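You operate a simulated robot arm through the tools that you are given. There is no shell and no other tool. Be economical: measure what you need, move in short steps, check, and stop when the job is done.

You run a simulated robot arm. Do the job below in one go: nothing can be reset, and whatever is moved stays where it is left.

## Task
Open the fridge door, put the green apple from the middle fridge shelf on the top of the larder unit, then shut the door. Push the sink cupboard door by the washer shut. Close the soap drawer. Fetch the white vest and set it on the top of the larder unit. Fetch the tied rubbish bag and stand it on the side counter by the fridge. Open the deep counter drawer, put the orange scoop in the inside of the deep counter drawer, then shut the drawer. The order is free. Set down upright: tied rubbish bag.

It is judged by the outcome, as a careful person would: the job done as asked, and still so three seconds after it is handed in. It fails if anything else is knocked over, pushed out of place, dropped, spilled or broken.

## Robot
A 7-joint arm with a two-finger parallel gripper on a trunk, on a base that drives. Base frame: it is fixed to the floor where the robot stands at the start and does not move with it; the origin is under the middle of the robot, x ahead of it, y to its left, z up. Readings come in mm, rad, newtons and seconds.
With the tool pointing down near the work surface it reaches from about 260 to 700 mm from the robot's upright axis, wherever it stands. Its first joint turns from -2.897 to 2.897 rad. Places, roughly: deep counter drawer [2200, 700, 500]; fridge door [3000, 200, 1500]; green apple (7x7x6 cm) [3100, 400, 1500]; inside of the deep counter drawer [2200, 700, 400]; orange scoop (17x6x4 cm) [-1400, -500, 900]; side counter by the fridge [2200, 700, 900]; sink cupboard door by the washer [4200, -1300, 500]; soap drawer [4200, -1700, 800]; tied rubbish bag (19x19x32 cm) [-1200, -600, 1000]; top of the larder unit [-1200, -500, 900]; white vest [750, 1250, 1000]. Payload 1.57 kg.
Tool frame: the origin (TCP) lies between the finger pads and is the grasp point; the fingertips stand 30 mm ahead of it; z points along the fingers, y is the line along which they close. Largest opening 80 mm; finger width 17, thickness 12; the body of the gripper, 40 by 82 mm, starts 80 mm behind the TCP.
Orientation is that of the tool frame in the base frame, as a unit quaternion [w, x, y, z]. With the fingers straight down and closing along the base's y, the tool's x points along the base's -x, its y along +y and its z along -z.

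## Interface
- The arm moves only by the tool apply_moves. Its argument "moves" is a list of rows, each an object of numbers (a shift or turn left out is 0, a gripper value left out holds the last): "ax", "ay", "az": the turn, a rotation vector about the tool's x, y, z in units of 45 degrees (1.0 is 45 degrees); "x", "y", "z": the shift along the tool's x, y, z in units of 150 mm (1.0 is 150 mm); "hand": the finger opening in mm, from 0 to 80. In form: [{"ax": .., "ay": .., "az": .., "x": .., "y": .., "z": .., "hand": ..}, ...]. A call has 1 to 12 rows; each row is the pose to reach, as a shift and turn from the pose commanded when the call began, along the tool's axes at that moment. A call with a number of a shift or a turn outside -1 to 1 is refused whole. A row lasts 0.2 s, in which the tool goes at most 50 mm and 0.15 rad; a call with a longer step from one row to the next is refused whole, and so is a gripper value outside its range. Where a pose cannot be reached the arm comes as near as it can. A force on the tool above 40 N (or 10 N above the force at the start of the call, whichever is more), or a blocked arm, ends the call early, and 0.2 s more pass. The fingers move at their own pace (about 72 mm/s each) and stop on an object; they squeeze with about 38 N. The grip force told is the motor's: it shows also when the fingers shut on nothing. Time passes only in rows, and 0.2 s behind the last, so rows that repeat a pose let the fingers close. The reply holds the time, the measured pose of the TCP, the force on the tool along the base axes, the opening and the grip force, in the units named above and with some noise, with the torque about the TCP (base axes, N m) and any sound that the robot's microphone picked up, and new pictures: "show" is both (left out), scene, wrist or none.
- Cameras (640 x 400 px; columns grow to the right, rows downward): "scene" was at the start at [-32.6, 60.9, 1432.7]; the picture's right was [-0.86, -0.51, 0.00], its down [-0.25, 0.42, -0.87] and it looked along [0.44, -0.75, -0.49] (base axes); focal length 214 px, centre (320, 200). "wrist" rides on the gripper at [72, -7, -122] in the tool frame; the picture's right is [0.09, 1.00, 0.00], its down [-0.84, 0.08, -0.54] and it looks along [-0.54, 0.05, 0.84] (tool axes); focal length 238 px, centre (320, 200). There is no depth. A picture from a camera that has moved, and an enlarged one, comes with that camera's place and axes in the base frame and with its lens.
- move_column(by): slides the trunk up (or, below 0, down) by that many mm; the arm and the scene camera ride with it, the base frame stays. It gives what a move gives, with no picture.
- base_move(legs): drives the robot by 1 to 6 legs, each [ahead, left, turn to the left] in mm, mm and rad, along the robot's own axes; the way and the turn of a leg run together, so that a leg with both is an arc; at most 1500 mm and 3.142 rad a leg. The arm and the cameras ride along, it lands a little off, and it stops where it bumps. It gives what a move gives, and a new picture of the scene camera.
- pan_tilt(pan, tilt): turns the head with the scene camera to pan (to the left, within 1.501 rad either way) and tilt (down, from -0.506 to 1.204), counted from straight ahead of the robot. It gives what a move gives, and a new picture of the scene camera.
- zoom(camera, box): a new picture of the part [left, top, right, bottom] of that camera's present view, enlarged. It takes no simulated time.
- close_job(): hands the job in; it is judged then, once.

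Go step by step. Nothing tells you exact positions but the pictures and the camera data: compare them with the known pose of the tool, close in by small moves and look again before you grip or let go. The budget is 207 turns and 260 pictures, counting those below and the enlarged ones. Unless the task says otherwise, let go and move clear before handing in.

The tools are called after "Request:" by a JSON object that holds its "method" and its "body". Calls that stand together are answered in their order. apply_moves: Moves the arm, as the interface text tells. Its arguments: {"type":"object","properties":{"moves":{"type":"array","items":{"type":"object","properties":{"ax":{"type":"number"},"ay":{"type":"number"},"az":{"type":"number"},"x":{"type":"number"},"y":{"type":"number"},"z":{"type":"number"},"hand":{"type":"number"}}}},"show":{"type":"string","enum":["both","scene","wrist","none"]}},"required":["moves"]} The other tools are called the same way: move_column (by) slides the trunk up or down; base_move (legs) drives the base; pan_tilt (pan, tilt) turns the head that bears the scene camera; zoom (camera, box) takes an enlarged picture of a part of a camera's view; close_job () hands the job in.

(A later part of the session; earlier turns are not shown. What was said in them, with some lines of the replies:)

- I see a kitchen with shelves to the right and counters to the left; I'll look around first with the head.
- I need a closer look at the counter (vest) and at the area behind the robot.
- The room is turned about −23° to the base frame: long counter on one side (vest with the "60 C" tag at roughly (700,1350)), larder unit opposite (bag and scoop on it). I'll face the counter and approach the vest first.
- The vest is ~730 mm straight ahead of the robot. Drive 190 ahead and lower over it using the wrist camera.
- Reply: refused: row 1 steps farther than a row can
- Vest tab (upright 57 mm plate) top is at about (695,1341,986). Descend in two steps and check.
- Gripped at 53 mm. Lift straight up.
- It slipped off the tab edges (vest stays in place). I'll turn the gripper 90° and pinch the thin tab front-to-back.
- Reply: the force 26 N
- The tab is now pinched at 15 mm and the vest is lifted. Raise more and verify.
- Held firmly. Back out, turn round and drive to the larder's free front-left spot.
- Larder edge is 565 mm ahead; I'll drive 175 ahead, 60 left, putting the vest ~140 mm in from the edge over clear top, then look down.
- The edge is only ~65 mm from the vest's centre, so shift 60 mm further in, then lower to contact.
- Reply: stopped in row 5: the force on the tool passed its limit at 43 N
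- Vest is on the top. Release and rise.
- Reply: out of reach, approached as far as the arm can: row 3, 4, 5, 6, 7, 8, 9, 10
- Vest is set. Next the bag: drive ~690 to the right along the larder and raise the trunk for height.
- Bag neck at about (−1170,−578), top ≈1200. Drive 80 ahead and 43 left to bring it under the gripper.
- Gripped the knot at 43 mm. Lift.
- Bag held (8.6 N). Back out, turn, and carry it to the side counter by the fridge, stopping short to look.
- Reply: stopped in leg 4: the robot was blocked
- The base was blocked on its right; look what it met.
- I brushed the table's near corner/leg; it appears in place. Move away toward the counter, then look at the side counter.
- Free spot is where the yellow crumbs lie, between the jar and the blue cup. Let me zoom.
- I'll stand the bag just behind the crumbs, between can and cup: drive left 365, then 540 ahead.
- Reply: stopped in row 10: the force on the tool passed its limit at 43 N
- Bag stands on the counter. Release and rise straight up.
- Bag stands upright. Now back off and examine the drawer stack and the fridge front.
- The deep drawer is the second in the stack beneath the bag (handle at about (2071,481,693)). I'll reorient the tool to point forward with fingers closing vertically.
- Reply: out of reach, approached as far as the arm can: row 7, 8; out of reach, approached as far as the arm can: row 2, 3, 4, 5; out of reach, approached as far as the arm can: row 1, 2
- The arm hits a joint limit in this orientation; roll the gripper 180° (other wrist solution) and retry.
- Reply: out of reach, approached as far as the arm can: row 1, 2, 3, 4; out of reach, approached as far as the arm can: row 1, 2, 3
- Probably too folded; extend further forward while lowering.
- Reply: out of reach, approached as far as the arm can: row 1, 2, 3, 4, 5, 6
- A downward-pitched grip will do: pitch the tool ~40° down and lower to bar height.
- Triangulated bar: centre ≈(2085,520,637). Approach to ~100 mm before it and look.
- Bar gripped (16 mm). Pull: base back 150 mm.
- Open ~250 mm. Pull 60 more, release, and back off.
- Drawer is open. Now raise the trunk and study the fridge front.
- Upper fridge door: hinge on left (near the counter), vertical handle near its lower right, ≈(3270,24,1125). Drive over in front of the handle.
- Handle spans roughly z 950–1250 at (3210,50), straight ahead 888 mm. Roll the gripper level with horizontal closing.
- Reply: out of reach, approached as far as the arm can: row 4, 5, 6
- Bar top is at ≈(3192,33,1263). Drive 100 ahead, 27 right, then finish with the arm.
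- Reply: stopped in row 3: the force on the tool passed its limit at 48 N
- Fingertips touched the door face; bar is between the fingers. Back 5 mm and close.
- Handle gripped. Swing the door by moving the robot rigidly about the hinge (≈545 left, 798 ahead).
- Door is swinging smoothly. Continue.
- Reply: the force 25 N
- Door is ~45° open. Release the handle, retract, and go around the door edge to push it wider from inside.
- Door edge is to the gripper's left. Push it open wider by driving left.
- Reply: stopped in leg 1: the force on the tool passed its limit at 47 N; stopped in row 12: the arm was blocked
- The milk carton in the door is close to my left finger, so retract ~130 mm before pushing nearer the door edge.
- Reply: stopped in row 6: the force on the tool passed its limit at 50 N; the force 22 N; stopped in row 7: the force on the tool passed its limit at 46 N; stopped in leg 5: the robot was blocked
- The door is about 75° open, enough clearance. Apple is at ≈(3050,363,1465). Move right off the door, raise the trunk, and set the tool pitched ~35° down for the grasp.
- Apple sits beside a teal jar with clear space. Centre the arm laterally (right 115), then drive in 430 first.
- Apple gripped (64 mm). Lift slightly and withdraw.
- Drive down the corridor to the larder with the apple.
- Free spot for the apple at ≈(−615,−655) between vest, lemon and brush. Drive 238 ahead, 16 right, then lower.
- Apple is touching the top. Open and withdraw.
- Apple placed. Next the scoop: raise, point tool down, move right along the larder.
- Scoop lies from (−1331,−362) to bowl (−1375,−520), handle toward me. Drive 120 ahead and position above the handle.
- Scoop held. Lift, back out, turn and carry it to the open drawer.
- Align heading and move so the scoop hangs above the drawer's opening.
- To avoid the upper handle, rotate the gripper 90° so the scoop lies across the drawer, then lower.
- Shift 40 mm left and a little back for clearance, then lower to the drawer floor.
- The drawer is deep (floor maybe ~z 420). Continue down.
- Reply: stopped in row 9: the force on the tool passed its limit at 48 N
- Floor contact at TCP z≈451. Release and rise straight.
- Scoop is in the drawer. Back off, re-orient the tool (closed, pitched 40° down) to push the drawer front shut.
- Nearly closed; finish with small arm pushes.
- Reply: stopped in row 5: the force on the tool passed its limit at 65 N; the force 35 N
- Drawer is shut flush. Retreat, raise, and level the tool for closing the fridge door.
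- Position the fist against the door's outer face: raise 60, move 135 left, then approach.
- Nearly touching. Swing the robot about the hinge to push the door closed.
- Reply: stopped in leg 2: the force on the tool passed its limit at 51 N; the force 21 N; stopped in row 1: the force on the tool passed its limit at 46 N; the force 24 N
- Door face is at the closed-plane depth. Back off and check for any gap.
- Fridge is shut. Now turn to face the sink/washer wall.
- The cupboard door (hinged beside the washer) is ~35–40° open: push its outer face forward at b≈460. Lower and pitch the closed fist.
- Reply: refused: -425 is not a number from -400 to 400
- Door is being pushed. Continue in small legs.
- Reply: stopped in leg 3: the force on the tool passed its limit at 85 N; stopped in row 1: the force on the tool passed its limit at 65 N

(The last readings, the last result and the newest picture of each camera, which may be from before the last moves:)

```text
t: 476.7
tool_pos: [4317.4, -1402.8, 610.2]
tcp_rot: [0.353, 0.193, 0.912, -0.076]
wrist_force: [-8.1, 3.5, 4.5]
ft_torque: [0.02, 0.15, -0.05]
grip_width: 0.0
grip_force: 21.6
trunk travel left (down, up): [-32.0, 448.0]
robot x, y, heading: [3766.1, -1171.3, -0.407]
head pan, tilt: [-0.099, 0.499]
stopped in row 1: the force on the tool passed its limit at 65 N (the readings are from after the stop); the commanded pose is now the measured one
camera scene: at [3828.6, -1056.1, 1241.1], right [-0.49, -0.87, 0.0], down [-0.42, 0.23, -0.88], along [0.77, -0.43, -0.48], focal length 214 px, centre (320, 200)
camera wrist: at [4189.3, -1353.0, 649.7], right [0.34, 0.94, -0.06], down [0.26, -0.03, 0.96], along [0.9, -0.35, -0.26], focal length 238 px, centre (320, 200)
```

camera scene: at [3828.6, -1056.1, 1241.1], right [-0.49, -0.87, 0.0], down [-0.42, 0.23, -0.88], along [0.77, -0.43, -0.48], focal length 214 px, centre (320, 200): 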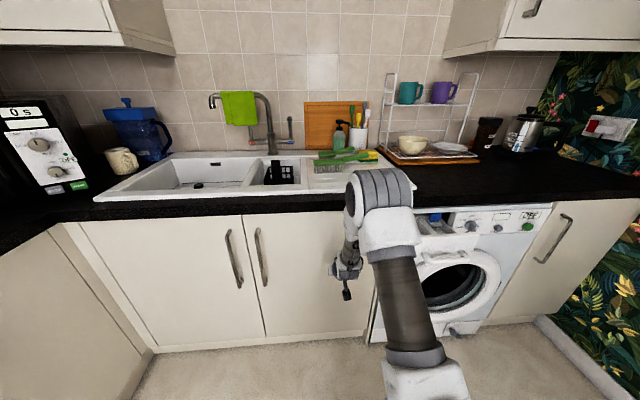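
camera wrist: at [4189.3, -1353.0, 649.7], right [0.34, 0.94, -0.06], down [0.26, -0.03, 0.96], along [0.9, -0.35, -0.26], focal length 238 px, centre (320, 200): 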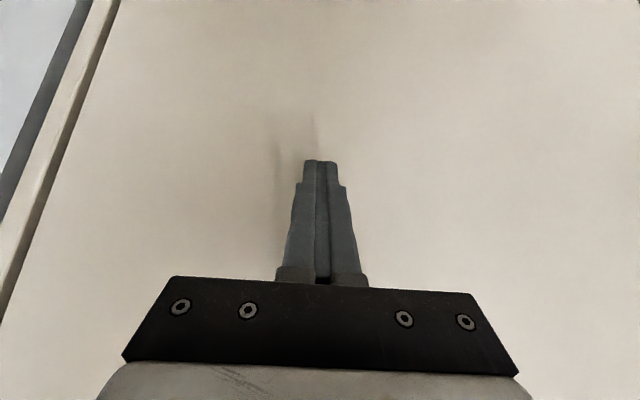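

Cupboard door is shut. Back off, go right to the washer's open soap drawer (≈ b 105, z 775).

Request:
{"method": "base_move", "body": {"legs": [[-260, 0, 0], [0, -335, 0]]}}

Request:
{"method": "move_column", "body": {"by": 190}}

Request:
{"method": "apply_moves", "body": {"moves": [{"x": 0.0}], "show": "both"}}

```text
t: 481.7
tool_pos: [3944.5, -1605.8, 609.6]
tcp_rot: [0.353, 0.193, 0.912, -0.076]
wrist_force: [0.1, -0.4, -0.1]
ft_torque: [0.0, 0.0, 0.0]
grip_width: 0.1
grip_force: 21.4
trunk travel left (down, up): [-32.0, 448.0]
robot x, y, heading: [3391.5, -1377.4, -0.412]
head pan, tilt: [-0.099, 0.499]
camera scene: at [3455.9, -1260.3, 1241.2], right [-0.49, -0.87, 0.0], down [-0.42, 0.23, -0.88], along [0.77, -0.43, -0.48], focal length 214 px, centre (320, 200)
```

scene: 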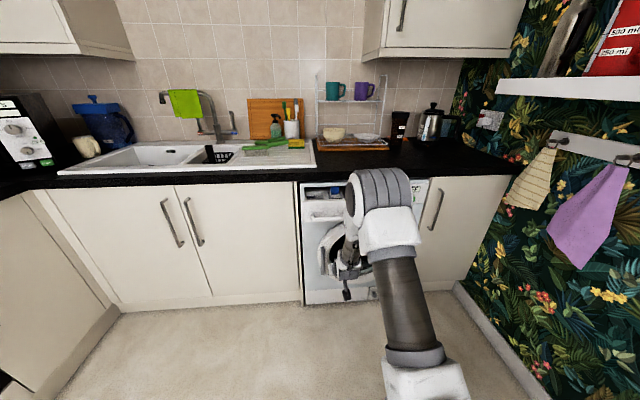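

```text
t: 483.8
tool_pos: [3945.1, -1605.0, 799.6]
tcp_rot: [0.353, 0.193, 0.912, -0.076]
wrist_force: [0.5, -0.2, -0.6]
ft_torque: [0.02, 0.02, 0.01]
grip_width: 0.0
grip_force: 21.1
trunk travel left (down, up): [-222.0, 258.0]
robot x, y, heading: [3391.0, -1379.3, -0.407]
head pan, tilt: [-0.099, 0.499]
```

```text
t: 484.2
tool_pos: [3945.3, -1606.3, 798.0]
tcp_rot: [0.353, 0.192, 0.912, -0.075]
wrist_force: [-0.6, -0.5, 0.0]
ft_torque: [0.02, -0.01, -0.04]
grip_width: 0.1
grip_force: 21.3
trunk travel left (down, up): [-222.0, 258.0]
robot x, y, heading: [3393.0, -1375.8, -0.408]
head pan, tilt: [-0.099, 0.499]
camera scene: at [3455.9, -1260.3, 1431.1], right [-0.49, -0.87, 0.0], down [-0.42, 0.23, -0.88], along [0.77, -0.43, -0.48], focal length 214 px, centre (320, 200)
camera wrist: at [3817.4, -1556.7, 839.8], right [0.34, 0.94, -0.07], down [0.26, -0.03, 0.96], along [0.9, -0.35, -0.26], focal length 238 px, centre (320, 200)
```

scene: 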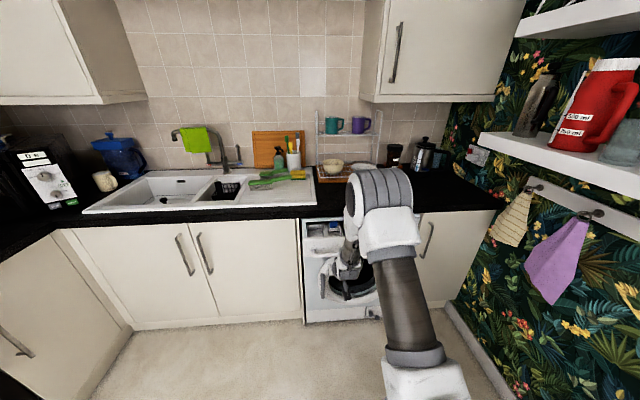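
wrist: 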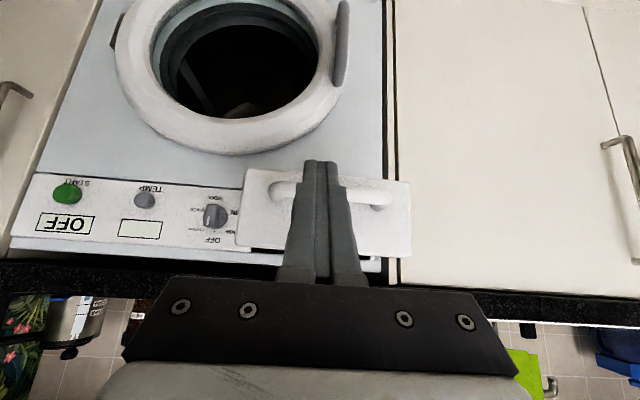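

Fist is lined up with the soap drawer front. Push in small steps.

Request:
{"method": "base_move", "body": {"legs": [[120, 0, 0], [40, 0, 0], [20, 0, 0]]}}

Request:
{"method": "apply_moves", "body": {"moves": [{"x": -0.05, "z": 0.05}, {"x": -0.09, "z": 0.09}, {"x": -0.13, "z": 0.13}, {"x": -0.17, "z": 0.17}, {"x": -0.21, "z": 0.21}, {"x": -0.25, "z": 0.25}, {"x": -0.29, "z": 0.29}, {"x": -0.33, "z": 0.33}, {"x": -0.37, "z": 0.37}], "show": "both"}}

```text
t: 486.6
tool_pos: [4109.7, -1677.5, 799.1]
tcp_rot: [0.353, 0.193, 0.912, -0.076]
wrist_force: [0.6, 0.0, 0.2]
ft_torque: [0.0, -0.01, 0.0]
grip_width: 0.1
grip_force: 21.3
trunk travel left (down, up): [-222.0, 258.0]
robot x, y, heading: [3553.9, -1447.7, -0.413]
head pan, tilt: [-0.099, 0.499]
camera scene: at [3621.0, -1331.8, 1431.1], right [-0.49, -0.87, 0.0], down [-0.42, 0.23, -0.88], along [0.77, -0.43, -0.48], focal length 214 px, centre (320, 200)
```

scene: 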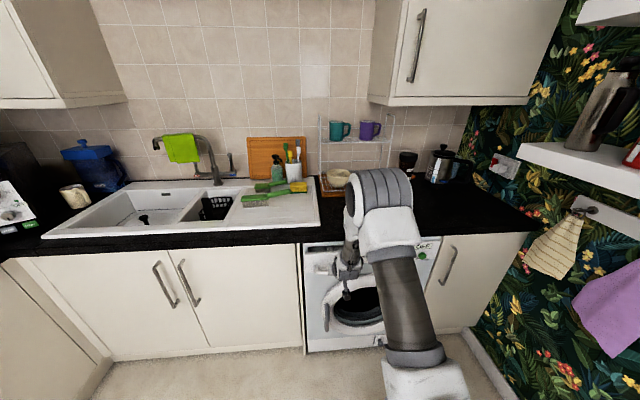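

```text
t: 487.9
tool_pos: [4146.0, -1692.5, 797.5]
tcp_rot: [0.348, 0.193, 0.914, -0.075]
wrist_force: [-21.9, 8.5, 23.1]
ft_torque: [0.11, 0.18, 0.0]
grip_width: 0.0
grip_force: 21.3
trunk travel left (down, up): [-222.0, 258.0]
robot x, y, heading: [3555.4, -1445.9, -0.409]
head pan, tilt: [-0.099, 0.499]
stopped in row 6: the force on the tool passed its limit at 52 N (the readings are from after the stop); the commanded pose is now the measured one
camera scene: at [3617.1, -1330.2, 1431.6], right [-0.49, -0.87, 0.0], down [-0.42, 0.23, -0.88], along [0.77, -0.43, -0.48], focal length 214 px, centre (320, 200)
camera wrist: at [4018.9, -1643.6, 839.2], right [0.34, 0.94, -0.06], down [0.27, -0.03, 0.96], along [0.9, -0.35, -0.27], focal length 238 px, centre (320, 200)
```

scene: 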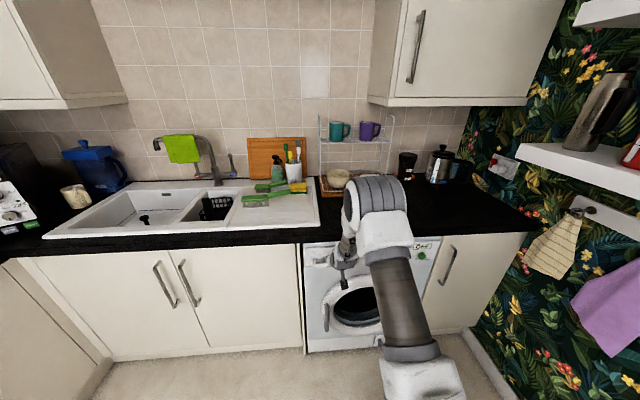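
wrist: 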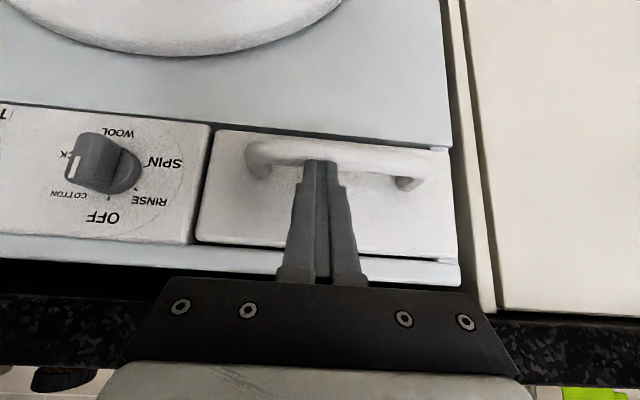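

Soap drawer is flush. Retreat and do a final check.

Request:
{"method": "apply_moves", "body": {"moves": [{"x": 0.1, "z": -0.1}, {"x": 0.25, "z": -0.25}], "show": "none"}}

Request:
{"method": "base_move", "body": {"legs": [[-500, 0, 0], [-400, 300, 0]]}}

Request:
{"method": "zoom", "body": {"camera": "scene", "box": [220, 100, 460, 300]}}

Request:
{"method": "pan_tilt", "body": {"pan": 1.3, "tilt": 0.3}}

```text
t: 488.4
tool_pos: [4100.4, -1671.1, 798.7]
tcp_rot: [0.348, 0.193, 0.914, -0.074]
wrist_force: [0.1, -1.1, 0.1]
ft_torque: [0.02, -0.01, -0.01]
grip_width: 0.0
grip_force: 21.7
trunk travel left (down, up): [-222.0, 258.0]
robot x, y, heading: [3560.6, -1447.9, -0.411]
head pan, tilt: [-0.099, 0.499]
```

```text
t: 491.1
tool_pos: [3808.6, -1540.6, 797.7]
tcp_rot: [0.349, 0.192, 0.914, -0.075]
wrist_force: [0.1, 0.7, -0.2]
ft_torque: [0.0, 0.02, 0.0]
grip_width: 0.0
grip_force: 21.0
trunk travel left (down, up): [-222.0, 258.0]
robot x, y, heading: [3264.0, -1317.1, -0.407]
head pan, tilt: [-0.099, 0.499]
stopped in leg 1: the robot was blocked; the commanded pose is now the measured one
camera scene: at [3327.7, -1201.9, 1431.2], right [-0.48, -0.88, 0.0], down [-0.42, 0.23, -0.88], along [0.77, -0.43, -0.48], focal length 214 px, centre (320, 200)
```

scene: 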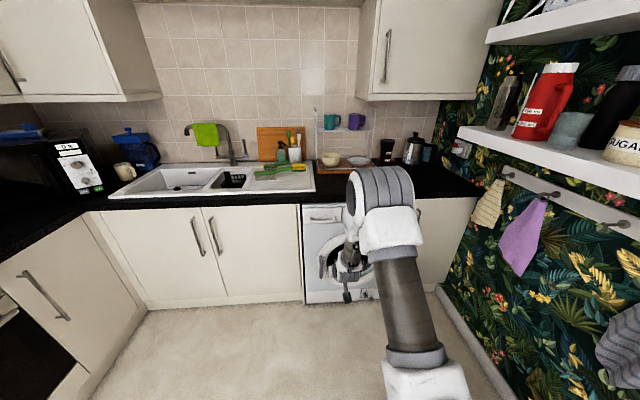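

```text
2.00 times, centred on (340, 200) of scene
camera zoom: at [3327.7, -1201.9, 1431.2], right [-0.48, -0.88, 0.0], down [-0.42, 0.23, -0.88], along [0.77, -0.43, -0.48], focal length 429 px, centre (280, 200)
```

zoom: 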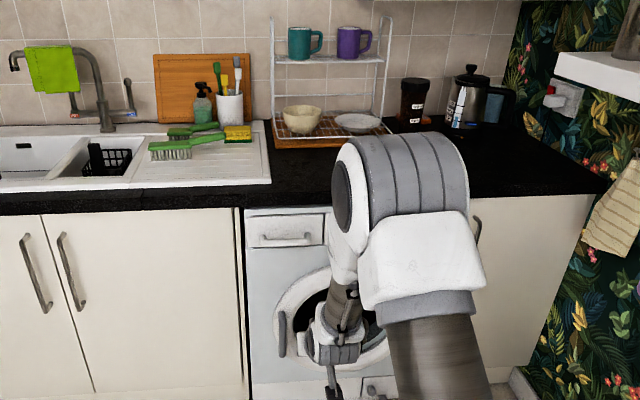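

```text
t: 492.6
tool_pos: [3807.2, -1541.0, 799.3]
tcp_rot: [0.348, 0.192, 0.914, -0.075]
wrist_force: [-0.5, -0.2, 0.9]
ft_torque: [-0.02, -0.02, 0.0]
grip_width: 0.0
grip_force: 21.0
trunk travel left (down, up): [-222.0, 258.0]
robot x, y, heading: [3264.4, -1317.1, -0.408]
head pan, tilt: [1.3, 0.3]
camera scene: at [3306.5, -1085.1, 1449.6], right [0.78, -0.63, 0.0], down [-0.19, -0.23, -0.96], along [0.6, 0.74, -0.3], focal length 214 px, centre (320, 200)
```

scene: 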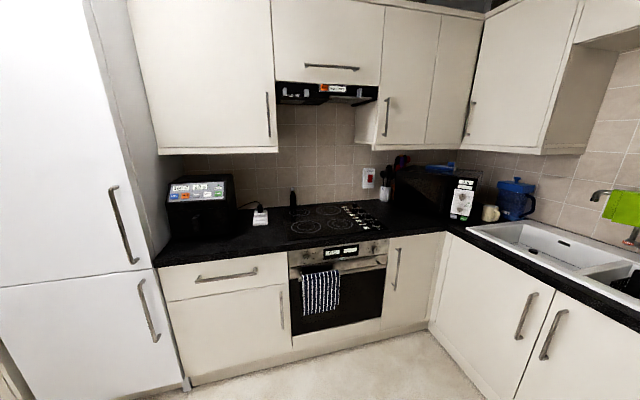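

I touched something behind (table end/chair). Move clear and check it and the overall room.

Request:
{"method": "base_move", "body": {"legs": [[60, 0, 0], [0, 370, 0], [0, 0, 1.8]]}}

Request:
{"method": "pan_tilt", "body": {"pan": 1.2, "tilt": 0.5}}

```text
t: 502.5
tool_pos: [3555.7, -423.1, 800.0]
tcp_rot: [0.274, -0.598, 0.718, 0.227]
wrist_force: [-0.6, -0.1, 0.4]
ft_torque: [0.0, -0.02, 0.0]
grip_width: 0.0
grip_force: 21.1
trunk travel left (down, up): [-222.0, 258.0]
robot x, y, heading: [3467.8, -1001.3, 1.404]
head pan, tilt: [1.3, 0.3]
camera scene: at [3230.3, -1018.7, 1449.6], right [0.43, 0.9, 0.0], down [0.27, -0.13, -0.96], along [-0.86, 0.41, -0.3], focal length 214 px, centre (320, 200)
```

scene: 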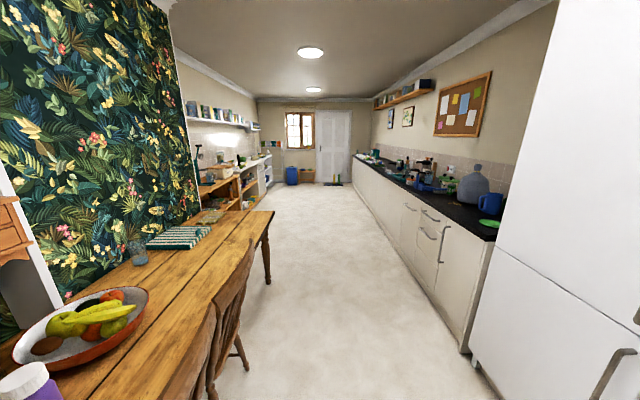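

```text
t: 503.2
tool_pos: [3556.4, -423.5, 798.9]
tcp_rot: [0.275, -0.598, 0.718, 0.226]
wrist_force: [0.1, 0.1, -0.4]
ft_torque: [-0.06, 0.0, 0.03]
grip_width: 0.1
grip_force: 21.5
trunk travel left (down, up): [-222.0, 258.0]
robot x, y, heading: [3465.3, -1001.6, 1.402]
head pan, tilt: [1.201, 0.499]
camera scene: at [3236.7, -1011.8, 1431.2], right [0.52, 0.86, 0.0], down [0.41, -0.25, -0.88], along [-0.75, 0.45, -0.48], focal length 214 px, centre (320, 200)
```

scene: 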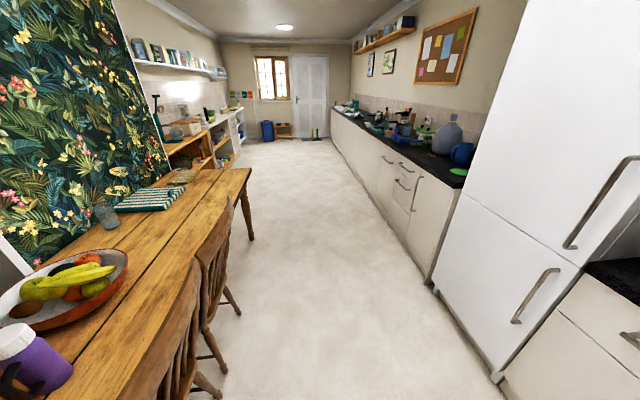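

All the tasks look done: doors and drawers are shut, the bag is standing, the chairs and table look undisturbed, and the arm is clear. I'm handing in.

Request:
{"method": "close_job", "body": {}}

```text
The job is handed in.
```

I finished every task and handed the job in:

- **Green apple and white vest:** both are on top of the larder unit.
- **Tied rubbish bag:** it stands upright on the side counter by the fridge.
- **Orange scoop:** it is inside the deep counter drawer, and the drawer is shut.
- **Doors and soap drawer:** the fridge door, the sink cupboard door by the washer and the soap drawer are shut.

While driving, the base touched the table at one corner and was blocked once more near its far end. In the pictures afterwards, the table, chairs and everything on them looked in place.
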